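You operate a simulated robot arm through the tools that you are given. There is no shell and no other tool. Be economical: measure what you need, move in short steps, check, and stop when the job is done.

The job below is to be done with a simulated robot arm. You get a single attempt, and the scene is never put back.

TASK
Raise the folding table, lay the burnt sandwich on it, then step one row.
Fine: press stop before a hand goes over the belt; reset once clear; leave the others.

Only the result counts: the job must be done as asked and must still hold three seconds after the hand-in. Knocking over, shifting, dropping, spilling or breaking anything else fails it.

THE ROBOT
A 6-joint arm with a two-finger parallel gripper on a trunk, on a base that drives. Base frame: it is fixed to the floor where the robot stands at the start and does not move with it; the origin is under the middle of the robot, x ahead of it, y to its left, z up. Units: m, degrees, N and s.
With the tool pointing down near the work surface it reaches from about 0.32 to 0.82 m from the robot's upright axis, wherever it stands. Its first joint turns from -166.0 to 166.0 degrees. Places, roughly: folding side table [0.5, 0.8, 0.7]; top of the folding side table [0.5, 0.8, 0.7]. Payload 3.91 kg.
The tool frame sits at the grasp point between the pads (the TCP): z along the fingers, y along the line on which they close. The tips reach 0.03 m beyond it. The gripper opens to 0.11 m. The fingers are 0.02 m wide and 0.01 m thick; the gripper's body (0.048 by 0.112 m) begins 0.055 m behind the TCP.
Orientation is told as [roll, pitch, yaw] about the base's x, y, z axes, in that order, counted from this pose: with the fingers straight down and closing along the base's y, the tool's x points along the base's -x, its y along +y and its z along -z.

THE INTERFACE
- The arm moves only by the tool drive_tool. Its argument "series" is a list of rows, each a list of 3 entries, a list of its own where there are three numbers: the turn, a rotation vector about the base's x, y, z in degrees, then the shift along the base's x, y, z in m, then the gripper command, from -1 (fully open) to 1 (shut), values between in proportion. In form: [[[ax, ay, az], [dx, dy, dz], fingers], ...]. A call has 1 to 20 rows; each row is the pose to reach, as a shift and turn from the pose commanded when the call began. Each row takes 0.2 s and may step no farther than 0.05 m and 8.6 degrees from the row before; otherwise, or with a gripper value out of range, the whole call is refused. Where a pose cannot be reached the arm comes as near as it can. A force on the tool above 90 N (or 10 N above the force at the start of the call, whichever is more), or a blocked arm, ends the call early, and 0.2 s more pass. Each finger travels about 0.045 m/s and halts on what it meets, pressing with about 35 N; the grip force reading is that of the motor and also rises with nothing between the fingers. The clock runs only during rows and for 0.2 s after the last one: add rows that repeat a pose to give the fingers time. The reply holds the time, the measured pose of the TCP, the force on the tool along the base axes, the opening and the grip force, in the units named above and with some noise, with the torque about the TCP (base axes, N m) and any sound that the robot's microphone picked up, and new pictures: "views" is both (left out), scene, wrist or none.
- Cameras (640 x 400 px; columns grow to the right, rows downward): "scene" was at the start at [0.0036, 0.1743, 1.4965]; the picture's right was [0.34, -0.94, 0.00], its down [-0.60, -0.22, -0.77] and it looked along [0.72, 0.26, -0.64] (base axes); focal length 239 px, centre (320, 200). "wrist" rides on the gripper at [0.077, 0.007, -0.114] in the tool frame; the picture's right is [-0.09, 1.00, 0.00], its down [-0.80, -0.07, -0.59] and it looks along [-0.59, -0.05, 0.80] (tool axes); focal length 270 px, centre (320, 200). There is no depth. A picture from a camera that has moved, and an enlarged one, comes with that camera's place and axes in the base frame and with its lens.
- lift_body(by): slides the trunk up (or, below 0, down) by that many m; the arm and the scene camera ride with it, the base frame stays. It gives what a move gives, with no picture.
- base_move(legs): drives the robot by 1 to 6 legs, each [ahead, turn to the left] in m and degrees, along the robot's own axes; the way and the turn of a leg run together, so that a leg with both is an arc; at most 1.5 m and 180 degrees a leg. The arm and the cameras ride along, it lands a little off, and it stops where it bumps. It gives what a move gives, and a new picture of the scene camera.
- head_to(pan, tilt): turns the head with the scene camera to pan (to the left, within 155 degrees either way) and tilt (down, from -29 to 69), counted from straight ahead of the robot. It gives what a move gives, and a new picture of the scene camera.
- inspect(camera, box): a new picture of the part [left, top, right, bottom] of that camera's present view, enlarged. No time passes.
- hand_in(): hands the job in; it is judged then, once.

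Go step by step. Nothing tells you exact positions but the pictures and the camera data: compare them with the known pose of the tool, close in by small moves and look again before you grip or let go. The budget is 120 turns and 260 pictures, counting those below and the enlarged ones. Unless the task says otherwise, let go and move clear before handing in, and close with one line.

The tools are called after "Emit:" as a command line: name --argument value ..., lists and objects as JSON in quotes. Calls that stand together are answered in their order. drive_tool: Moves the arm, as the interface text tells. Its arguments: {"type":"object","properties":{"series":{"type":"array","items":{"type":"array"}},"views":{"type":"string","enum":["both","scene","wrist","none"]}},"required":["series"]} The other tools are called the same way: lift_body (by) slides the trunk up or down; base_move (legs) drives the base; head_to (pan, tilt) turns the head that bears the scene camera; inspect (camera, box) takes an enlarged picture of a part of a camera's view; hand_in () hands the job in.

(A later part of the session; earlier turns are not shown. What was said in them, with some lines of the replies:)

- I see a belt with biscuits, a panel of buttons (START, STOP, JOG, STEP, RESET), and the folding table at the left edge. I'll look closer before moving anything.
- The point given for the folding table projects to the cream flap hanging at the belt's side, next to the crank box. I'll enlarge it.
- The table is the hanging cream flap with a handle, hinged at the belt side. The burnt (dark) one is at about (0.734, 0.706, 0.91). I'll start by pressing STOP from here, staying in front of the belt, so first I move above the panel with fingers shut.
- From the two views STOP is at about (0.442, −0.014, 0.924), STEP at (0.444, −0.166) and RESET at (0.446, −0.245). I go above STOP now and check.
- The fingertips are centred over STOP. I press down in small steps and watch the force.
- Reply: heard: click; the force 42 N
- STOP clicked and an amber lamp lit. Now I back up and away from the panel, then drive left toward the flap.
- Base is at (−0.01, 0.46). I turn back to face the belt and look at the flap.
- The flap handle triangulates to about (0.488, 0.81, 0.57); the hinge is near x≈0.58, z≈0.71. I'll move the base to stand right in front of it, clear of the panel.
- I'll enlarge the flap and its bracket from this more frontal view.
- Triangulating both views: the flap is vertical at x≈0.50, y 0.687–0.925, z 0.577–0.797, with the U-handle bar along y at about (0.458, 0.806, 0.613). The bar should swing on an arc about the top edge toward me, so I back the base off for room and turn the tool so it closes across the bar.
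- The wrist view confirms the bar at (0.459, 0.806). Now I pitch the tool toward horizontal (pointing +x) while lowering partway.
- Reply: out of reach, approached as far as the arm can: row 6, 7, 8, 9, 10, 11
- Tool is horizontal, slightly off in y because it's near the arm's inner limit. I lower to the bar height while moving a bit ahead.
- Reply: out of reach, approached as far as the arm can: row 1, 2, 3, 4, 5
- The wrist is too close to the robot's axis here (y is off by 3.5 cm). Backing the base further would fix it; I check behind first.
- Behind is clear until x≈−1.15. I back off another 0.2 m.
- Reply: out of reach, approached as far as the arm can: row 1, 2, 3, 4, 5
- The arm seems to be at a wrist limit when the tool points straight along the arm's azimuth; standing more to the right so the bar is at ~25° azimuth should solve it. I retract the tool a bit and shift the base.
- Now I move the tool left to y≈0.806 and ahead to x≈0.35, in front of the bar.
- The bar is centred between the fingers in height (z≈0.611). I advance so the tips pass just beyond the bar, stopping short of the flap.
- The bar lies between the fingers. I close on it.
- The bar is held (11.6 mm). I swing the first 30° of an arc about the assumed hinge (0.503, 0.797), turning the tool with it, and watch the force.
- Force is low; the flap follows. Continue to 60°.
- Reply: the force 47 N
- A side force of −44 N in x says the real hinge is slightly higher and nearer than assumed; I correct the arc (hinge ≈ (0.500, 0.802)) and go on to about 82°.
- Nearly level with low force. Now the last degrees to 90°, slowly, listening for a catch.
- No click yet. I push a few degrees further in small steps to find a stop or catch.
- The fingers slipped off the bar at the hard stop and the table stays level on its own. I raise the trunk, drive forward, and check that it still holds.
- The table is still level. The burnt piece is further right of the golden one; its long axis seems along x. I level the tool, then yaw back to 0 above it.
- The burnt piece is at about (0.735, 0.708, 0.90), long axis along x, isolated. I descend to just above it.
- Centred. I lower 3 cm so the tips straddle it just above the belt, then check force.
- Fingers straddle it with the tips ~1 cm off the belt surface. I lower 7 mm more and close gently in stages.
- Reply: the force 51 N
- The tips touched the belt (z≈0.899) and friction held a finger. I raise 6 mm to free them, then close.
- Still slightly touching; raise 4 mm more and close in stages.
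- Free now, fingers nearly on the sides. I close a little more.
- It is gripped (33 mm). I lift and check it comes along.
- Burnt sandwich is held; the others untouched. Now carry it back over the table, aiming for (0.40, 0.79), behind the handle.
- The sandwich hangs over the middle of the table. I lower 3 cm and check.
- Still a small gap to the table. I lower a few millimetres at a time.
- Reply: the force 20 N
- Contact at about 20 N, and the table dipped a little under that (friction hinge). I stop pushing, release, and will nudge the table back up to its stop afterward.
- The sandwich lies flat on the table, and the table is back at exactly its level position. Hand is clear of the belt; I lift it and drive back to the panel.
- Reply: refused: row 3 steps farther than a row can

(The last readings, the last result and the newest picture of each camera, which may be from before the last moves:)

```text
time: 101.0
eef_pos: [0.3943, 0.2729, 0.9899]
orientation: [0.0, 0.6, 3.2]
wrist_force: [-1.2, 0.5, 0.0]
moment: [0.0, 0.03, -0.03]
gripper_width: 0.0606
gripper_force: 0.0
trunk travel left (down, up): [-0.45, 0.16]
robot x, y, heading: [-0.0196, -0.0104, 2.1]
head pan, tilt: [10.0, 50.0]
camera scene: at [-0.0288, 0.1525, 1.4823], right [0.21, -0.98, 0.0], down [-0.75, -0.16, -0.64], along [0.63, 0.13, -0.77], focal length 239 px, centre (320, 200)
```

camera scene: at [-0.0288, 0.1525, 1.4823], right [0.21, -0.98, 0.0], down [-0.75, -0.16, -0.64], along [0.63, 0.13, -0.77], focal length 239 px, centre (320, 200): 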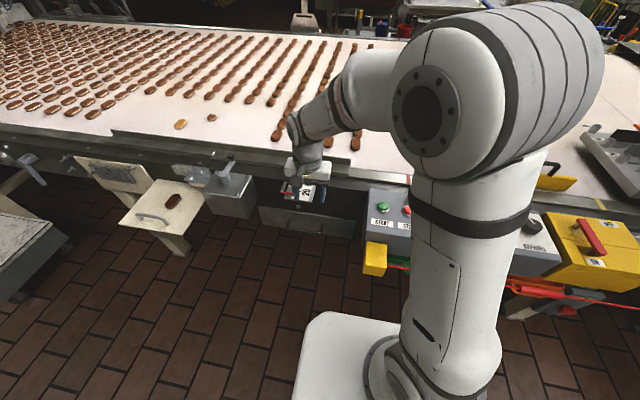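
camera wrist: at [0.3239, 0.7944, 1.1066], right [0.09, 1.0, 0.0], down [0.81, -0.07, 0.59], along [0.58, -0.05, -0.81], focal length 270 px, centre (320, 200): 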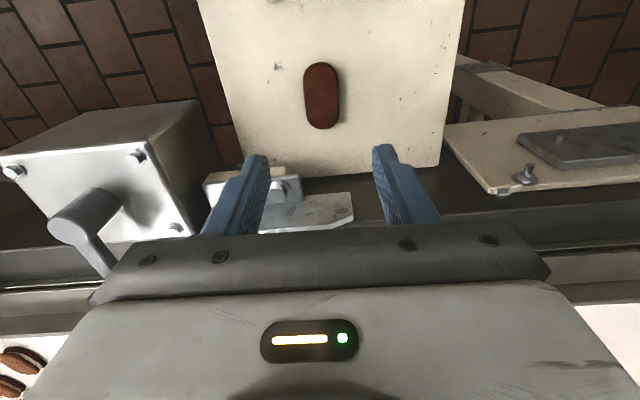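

The arm move was refused (step too long) so the base drove with the arm lower than I meant; nothing reported a bump, but I check that crank, table and sandwich are unchanged.

Emit:
inspect --camera "scene" --box '[70, 120, 350, 270]'

Emit:
drive_tool --series '[[[0, 0, 0], [0, 0, 0.04], 0.2], [[0, 0, 0], [0, 0, 0.08], 0.6], [[0, 0, 0], [-0.01, -0.02, 0.12], 1], [[0, 0, 0], [-0.02, -0.04, 0.16], 1], [[0, 0, 0], [-0.02, -0.08, 0.18], 1]]' --views "none"

Emit:
head_to --pan 45 --tilt 40

```text
2.29 times, centred on (210, 195) of scene
camera zoom: at [-0.0288, 0.1525, 1.4823], right [0.21, -0.98, 0.0], down [-0.75, -0.16, -0.64], along [0.63, 0.13, -0.77], focal length 546 px, centre (571, 211)
```

zoom: 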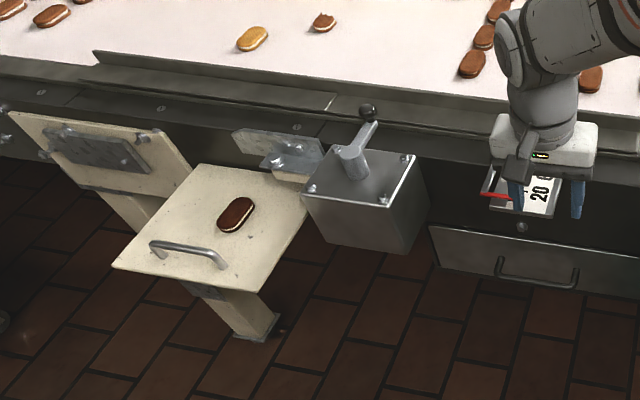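

```text
time: 102.2
eef_pos: [0.3723, 0.1937, 1.1689]
orientation: [0.0, 0.5, 3.1]
wrist_force: [0.9, -0.1, 0.1]
moment: [0.0, -0.02, 0.0]
gripper_width: 0.0002
gripper_force: 35.2
trunk travel left (down, up): [-0.45, 0.16]
robot x, y, heading: [-0.0189, -0.009, 2.1]
head pan, tilt: [10.0, 50.0]
```

```text
time: 103.2
eef_pos: [0.3728, 0.1948, 1.1678]
orientation: [0.0, 0.6, 3.2]
wrist_force: [0.4, 0.2, -0.4]
moment: [-0.03, 0.01, -0.01]
gripper_width: 0.0
gripper_force: 34.6
trunk travel left (down, up): [-0.45, 0.16]
robot x, y, heading: [-0.0188, -0.0119, 2.0]
head pan, tilt: [45.0, 40.0]
camera scene: at [-0.0457, 0.1983, 1.4965], right [0.73, -0.68, 0.0], down [-0.44, -0.47, -0.77], along [0.52, 0.56, -0.64], focal length 239 px, centre (320, 200)
```

scene: 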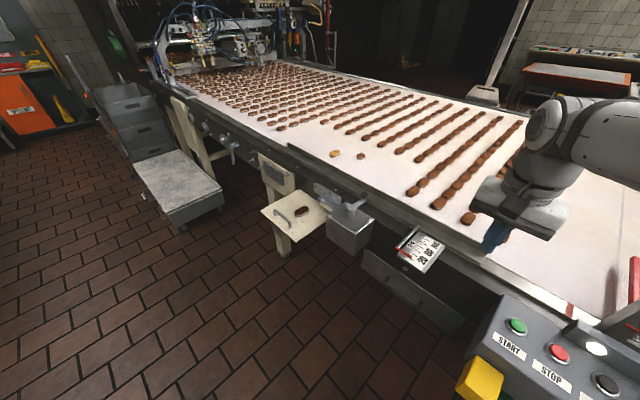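

Crank knob, table and sandwich are where they were. Now I move above RESET, fingers shut.

Emit:
drive_tool --series '[[[0, 0, 0], [0, -0.045, 0], 1], [[0, 0, 0], [0, -0.09, 0], 1], [[0, 0, 0], [0, -0.135, 0], 1], [[0, 0, 0], [0.01, -0.18, 0], 1], [[0, 0, 0], [0.02, -0.225, 0], 1], [[0, 0, 0], [0.03, -0.27, 0], 1], [[0, 0, 0], [0.04, -0.315, 0], 1], [[0, 0, 0], [0.05, -0.36, 0], 1], [[0, 0, 0], [0.06, -0.4, -0.015], 1], [[0, 0, 0], [0.074, -0.439, -0.03], 1], [[0, 0, 0], [0.074, -0.439, -0.075], 1], [[0, 0, 0], [0.074, -0.439, -0.12], 1], [[0, 0, 0], [0.074, -0.439, -0.16], 1], [[0, 0, 0], [0.074, -0.439, -0.18], 1], [[0, 0, 0], [0.074, -0.439, -0.18], 1]]' --views "wrist"

Emit:
head_to --pan 5 --tilt 45

```text
time: 106.4
eef_pos: [0.45, -0.2455, 0.9909]
orientation: [0.0, 0.5, 3.2]
wrist_force: [-0.1, 0.4, 0.6]
moment: [0.0, -0.03, 0.01]
gripper_width: 0.0
gripper_force: 34.9
trunk travel left (down, up): [-0.45, 0.16]
robot x, y, heading: [-0.0192, -0.0077, 2.1]
head pan, tilt: [45.0, 40.0]
camera wrist: at [0.3732, -0.2441, 1.1061], right [0.03, 1.0, 0.0], down [0.81, -0.03, 0.59], along [0.59, -0.02, -0.81], focal length 270 px, centre (320, 200)
```

wrist: 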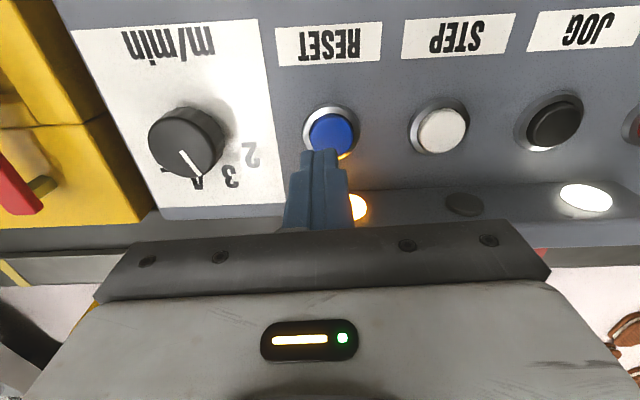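

```text
time: 107.5
eef_pos: [0.4489, -0.2469, 0.9905]
orientation: [0.0, 0.6, 3.2]
wrist_force: [-0.2, -0.1, 0.8]
moment: [0.0, 0.01, -0.01]
gripper_width: 0.0002
gripper_force: 35.3
trunk travel left (down, up): [-0.45, 0.16]
robot x, y, heading: [-0.021, -0.0093, 2.0]
head pan, tilt: [5.0, 45.0]
camera scene: at [-0.0229, 0.146, 1.4893], right [0.12, -0.99, 0.0], down [-0.7, -0.09, -0.71], along [0.7, 0.09, -0.71], focal length 239 px, centre (320, 200)
```

scene: 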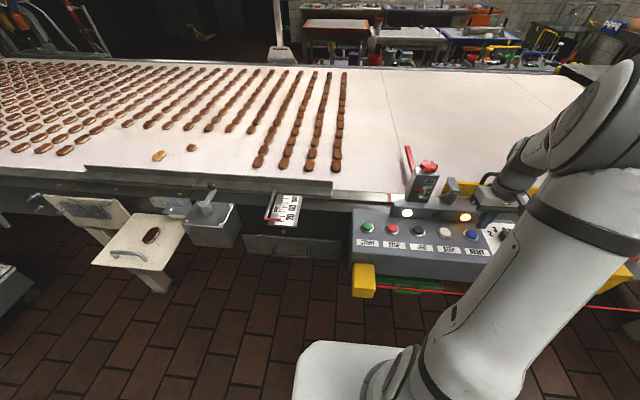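

RESET lies at about (0.446, −0.239), a few mm left of the tool. I correct and press it in small steps.

Emit:
drive_tool --series '[[[0, 0, 0], [-0.005, 0.007, 0], 1], [[0, 0, 0], [-0.005, 0.007, -0.015], 1], [[0, 0, 0], [-0.005, 0.007, -0.024], 1], [[0, 0, 0], [-0.005, 0.007, -0.03], 1], [[0, 0, 0], [-0.005, 0.007, -0.034], 1], [[0, 0, 0], [-0.005, 0.007, -0.038], 1], [[0, 0, 0], [-0.005, 0.007, -0.041], 1]]' --views "wrist"

```text
time: 109.1
eef_pos: [0.4433, -0.239, 0.9526]
orientation: [-0.3, 0.2, 3.3]
wrist_force: [1.7, 1.0, 37.9]
moment: [0.07, -0.26, 0.06]
gripper_width: 0.0
gripper_force: 35.1
trunk travel left (down, up): [-0.45, 0.16]
robot x, y, heading: [-0.0266, -0.0075, 2.2]
head pan, tilt: [5.0, 45.0]
heard: click
camera wrist: at [0.3658, -0.2366, 1.0682], right [0.03, 1.0, 0.0], down [0.81, -0.02, 0.59], along [0.59, -0.02, -0.81], focal length 270 px, centre (320, 200)
```

wrist: 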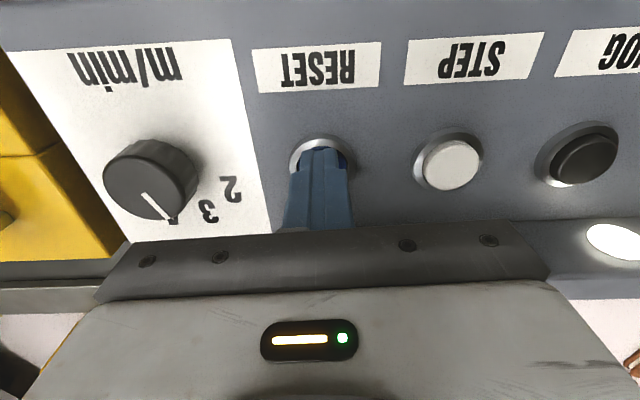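

RESET clicked. I lift and shift over to STEP, checking the lamps.

Emit:
drive_tool --series '[[[0, 0, 0], [0, 0, 0.03], 1], [[0, 0, 0], [0, 0.03, 0.041], 1], [[0, 0, 0], [0, 0.06, 0.041], 1], [[0, 0, 0], [0, 0.078, 0.041], 1], [[0, 0, 0], [0, 0.078, 0.03], 1]]' --views "both"

Emit:
inspect --camera "scene" --box '[220, 60, 520, 270]'

```text
time: 110.3
eef_pos: [0.4439, -0.1617, 0.9778]
orientation: [0.0, 0.6, 3.2]
wrist_force: [-0.6, 0.4, 0.4]
moment: [-0.04, 0.0, 0.01]
gripper_width: 0.0002
gripper_force: 35.0
trunk travel left (down, up): [-0.45, 0.16]
robot x, y, heading: [-0.0207, -0.0114, 2.2]
head pan, tilt: [5.0, 45.0]
camera scene: at [-0.0228, 0.146, 1.4893], right [0.12, -0.99, 0.0], down [-0.7, -0.09, -0.71], along [0.7, 0.09, -0.71], focal length 239 px, centre (320, 200)
camera wrist: at [0.3674, -0.1594, 1.094], right [0.03, 1.0, 0.0], down [0.81, -0.03, 0.59], along [0.58, -0.02, -0.81], focal length 270 px, centre (320, 200)
```

scene: 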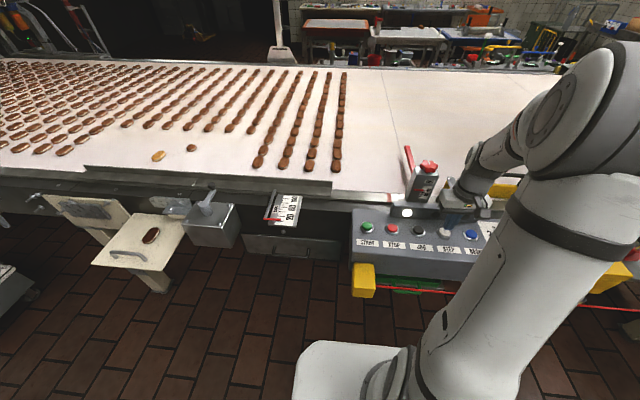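
wrist: 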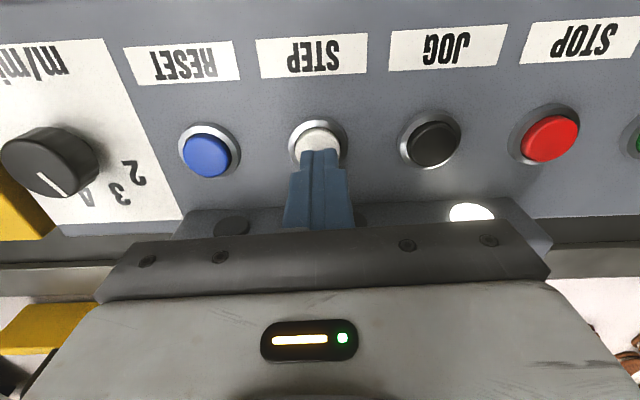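

```text
1.90 times, centred on (370, 165) of scene
camera zoom: at [-0.0228, 0.146, 1.4893], right [0.12, -0.99, 0.0], down [-0.7, -0.09, -0.71], along [0.7, 0.09, -0.71], focal length 455 px, centre (225, 267)
```

zoom: 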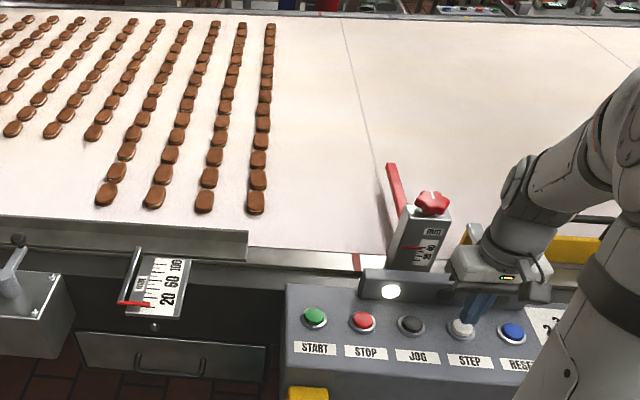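

Amber lamp is off after reset. Fingertips are centred on STEP; I press it once and release.

Emit:
drive_tool --series '[[[0, 0, 0], [-0.001, -0.001, -0.012], 1], [[0, 0, 0], [-0.001, -0.001, -0.018], 1], [[0, 0, 0], [-0.001, -0.001, -0.022], 1], [[0, 0, 0], [-0.001, -0.001, -0.026], 1], [[0, 0, 0], [-0.001, -0.001, -0.028], 1], [[0, 0, 0], [-0.001, -0.001, 0.0], 1], [[0, 0, 0], [-0.001, -0.001, 0.04], 1]]' --views "scene"

Emit:
inspect --camera "scene" --box '[220, 60, 520, 270]'

```text
time: 111.9
eef_pos: [0.4391, -0.1611, 1.0166]
orientation: [0.1, 0.6, 3.2]
wrist_force: [0.0, -0.5, 1.0]
moment: [0.02, 0.04, 0.03]
gripper_width: 0.0
gripper_force: 34.7
trunk travel left (down, up): [-0.45, 0.16]
robot x, y, heading: [-0.023, -0.0075, 2.2]
head pan, tilt: [5.0, 45.0]
heard: click
camera scene: at [-0.0231, 0.1461, 1.4891], right [0.12, -0.99, 0.0], down [-0.7, -0.09, -0.71], along [0.7, 0.09, -0.71], focal length 239 px, centre (320, 200)
```

scene: 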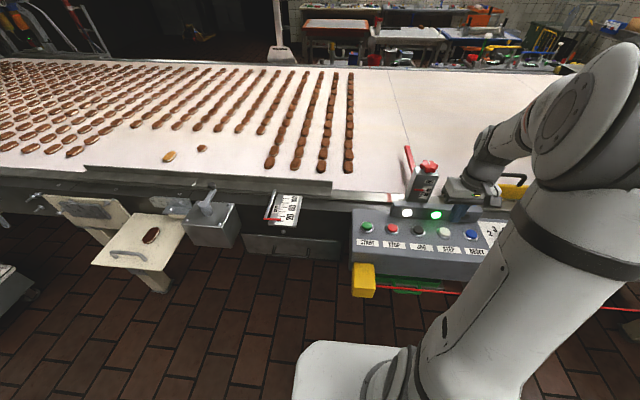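

```text
1.90 times, centred on (370, 165) of scene
camera zoom: at [-0.0231, 0.1461, 1.4891], right [0.12, -0.99, 0.0], down [-0.7, -0.09, -0.71], along [0.7, 0.09, -0.71], focal length 455 px, centre (225, 267)
```

zoom: 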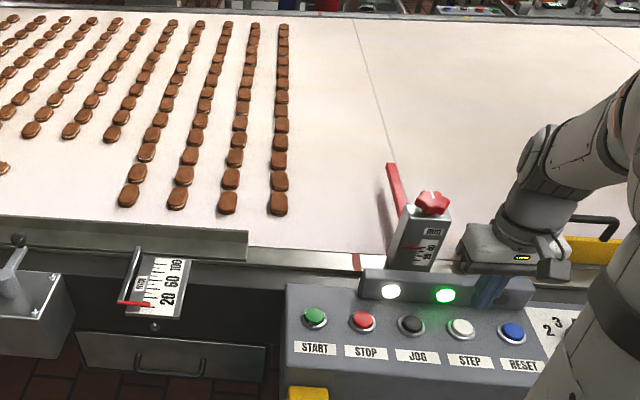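

The belt is moving (green lamp) for its step. I move the hand back clear of the panel and wait for it to finish.

Emit:
drive_tool --series '[[[0, 0, 0], [-0.01, 0, 0.04], 1], [[0, 0, 0], [-0.02, 0, 0.08], 1], [[0, 0, 0], [-0.04, 0, 0.12], 1], [[0, 0, 0], [-0.06, 0, 0.15], 1], [[0, 0, 0], [-0.06, 0, 0.15], 1], [[0, 0, 0], [-0.06, 0, 0.15], 1], [[0, 0, 0], [-0.06, 0, 0.15], 1], [[0, 0, 0], [-0.06, 0, 0.15], 1], [[0, 0, 0], [-0.06, 0, 0.15], 1], [[0, 0, 0], [-0.06, 0, 0.15], 1], [[0, 0, 0], [-0.06, 0, 0.15], 1], [[0, 0, 0], [-0.06, 0, 0.15], 1], [[0, 0, 0], [-0.06, 0, 0.15], 1], [[0, 0, 0], [-0.06, 0, 0.15], 1]]' --views "scene"

Emit:
inspect --camera "scene" --box '[80, 60, 480, 300]'

```text
time: 114.9
eef_pos: [0.3823, -0.161, 1.1722]
orientation: [0.0, 0.6, 3.2]
wrist_force: [-0.1, 0.2, -1.3]
moment: [-0.02, -0.01, 0.01]
gripper_width: 0.0
gripper_force: 34.8
trunk travel left (down, up): [-0.45, 0.16]
robot x, y, heading: [-0.0249, -0.0096, 1.9]
head pan, tilt: [5.0, 45.0]
camera scene: at [-0.023, 0.146, 1.4893], right [0.12, -0.99, 0.0], down [-0.7, -0.09, -0.71], along [0.7, 0.09, -0.71], focal length 239 px, centre (320, 200)
```

scene: 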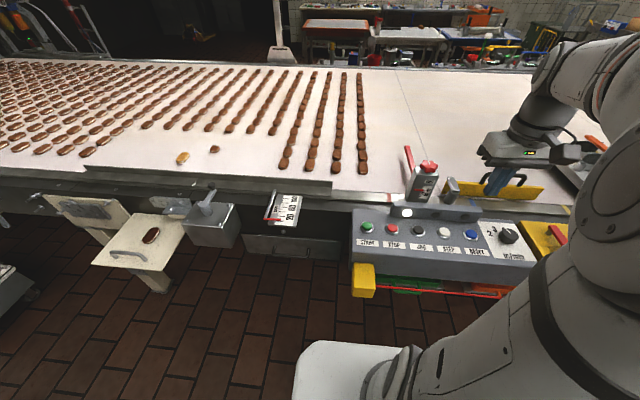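

```text
1.60 times, centred on (280, 180) of scene
camera zoom: at [-0.023, 0.146, 1.4893], right [0.12, -0.99, 0.0], down [-0.7, -0.09, -0.71], along [0.7, 0.09, -0.71], focal length 382 px, centre (384, 232)
```

zoom: 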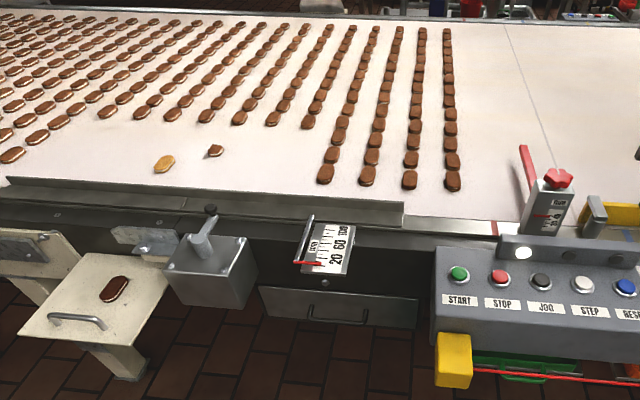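

The belt advanced one row and stopped with the green lamp off, and the burnt sandwich is on the level table. STOP was pressed before I went over the belt and RESET after I was clear. The hand is clear, so I'm handing in.

Emit:
hand_in

```text
The job is handed in.
```

The table is raised and the burnt sandwich is on it. I pressed stop before reaching over the belt and reset once clear, stepped the belt one row, and left the other sandwiches alone.
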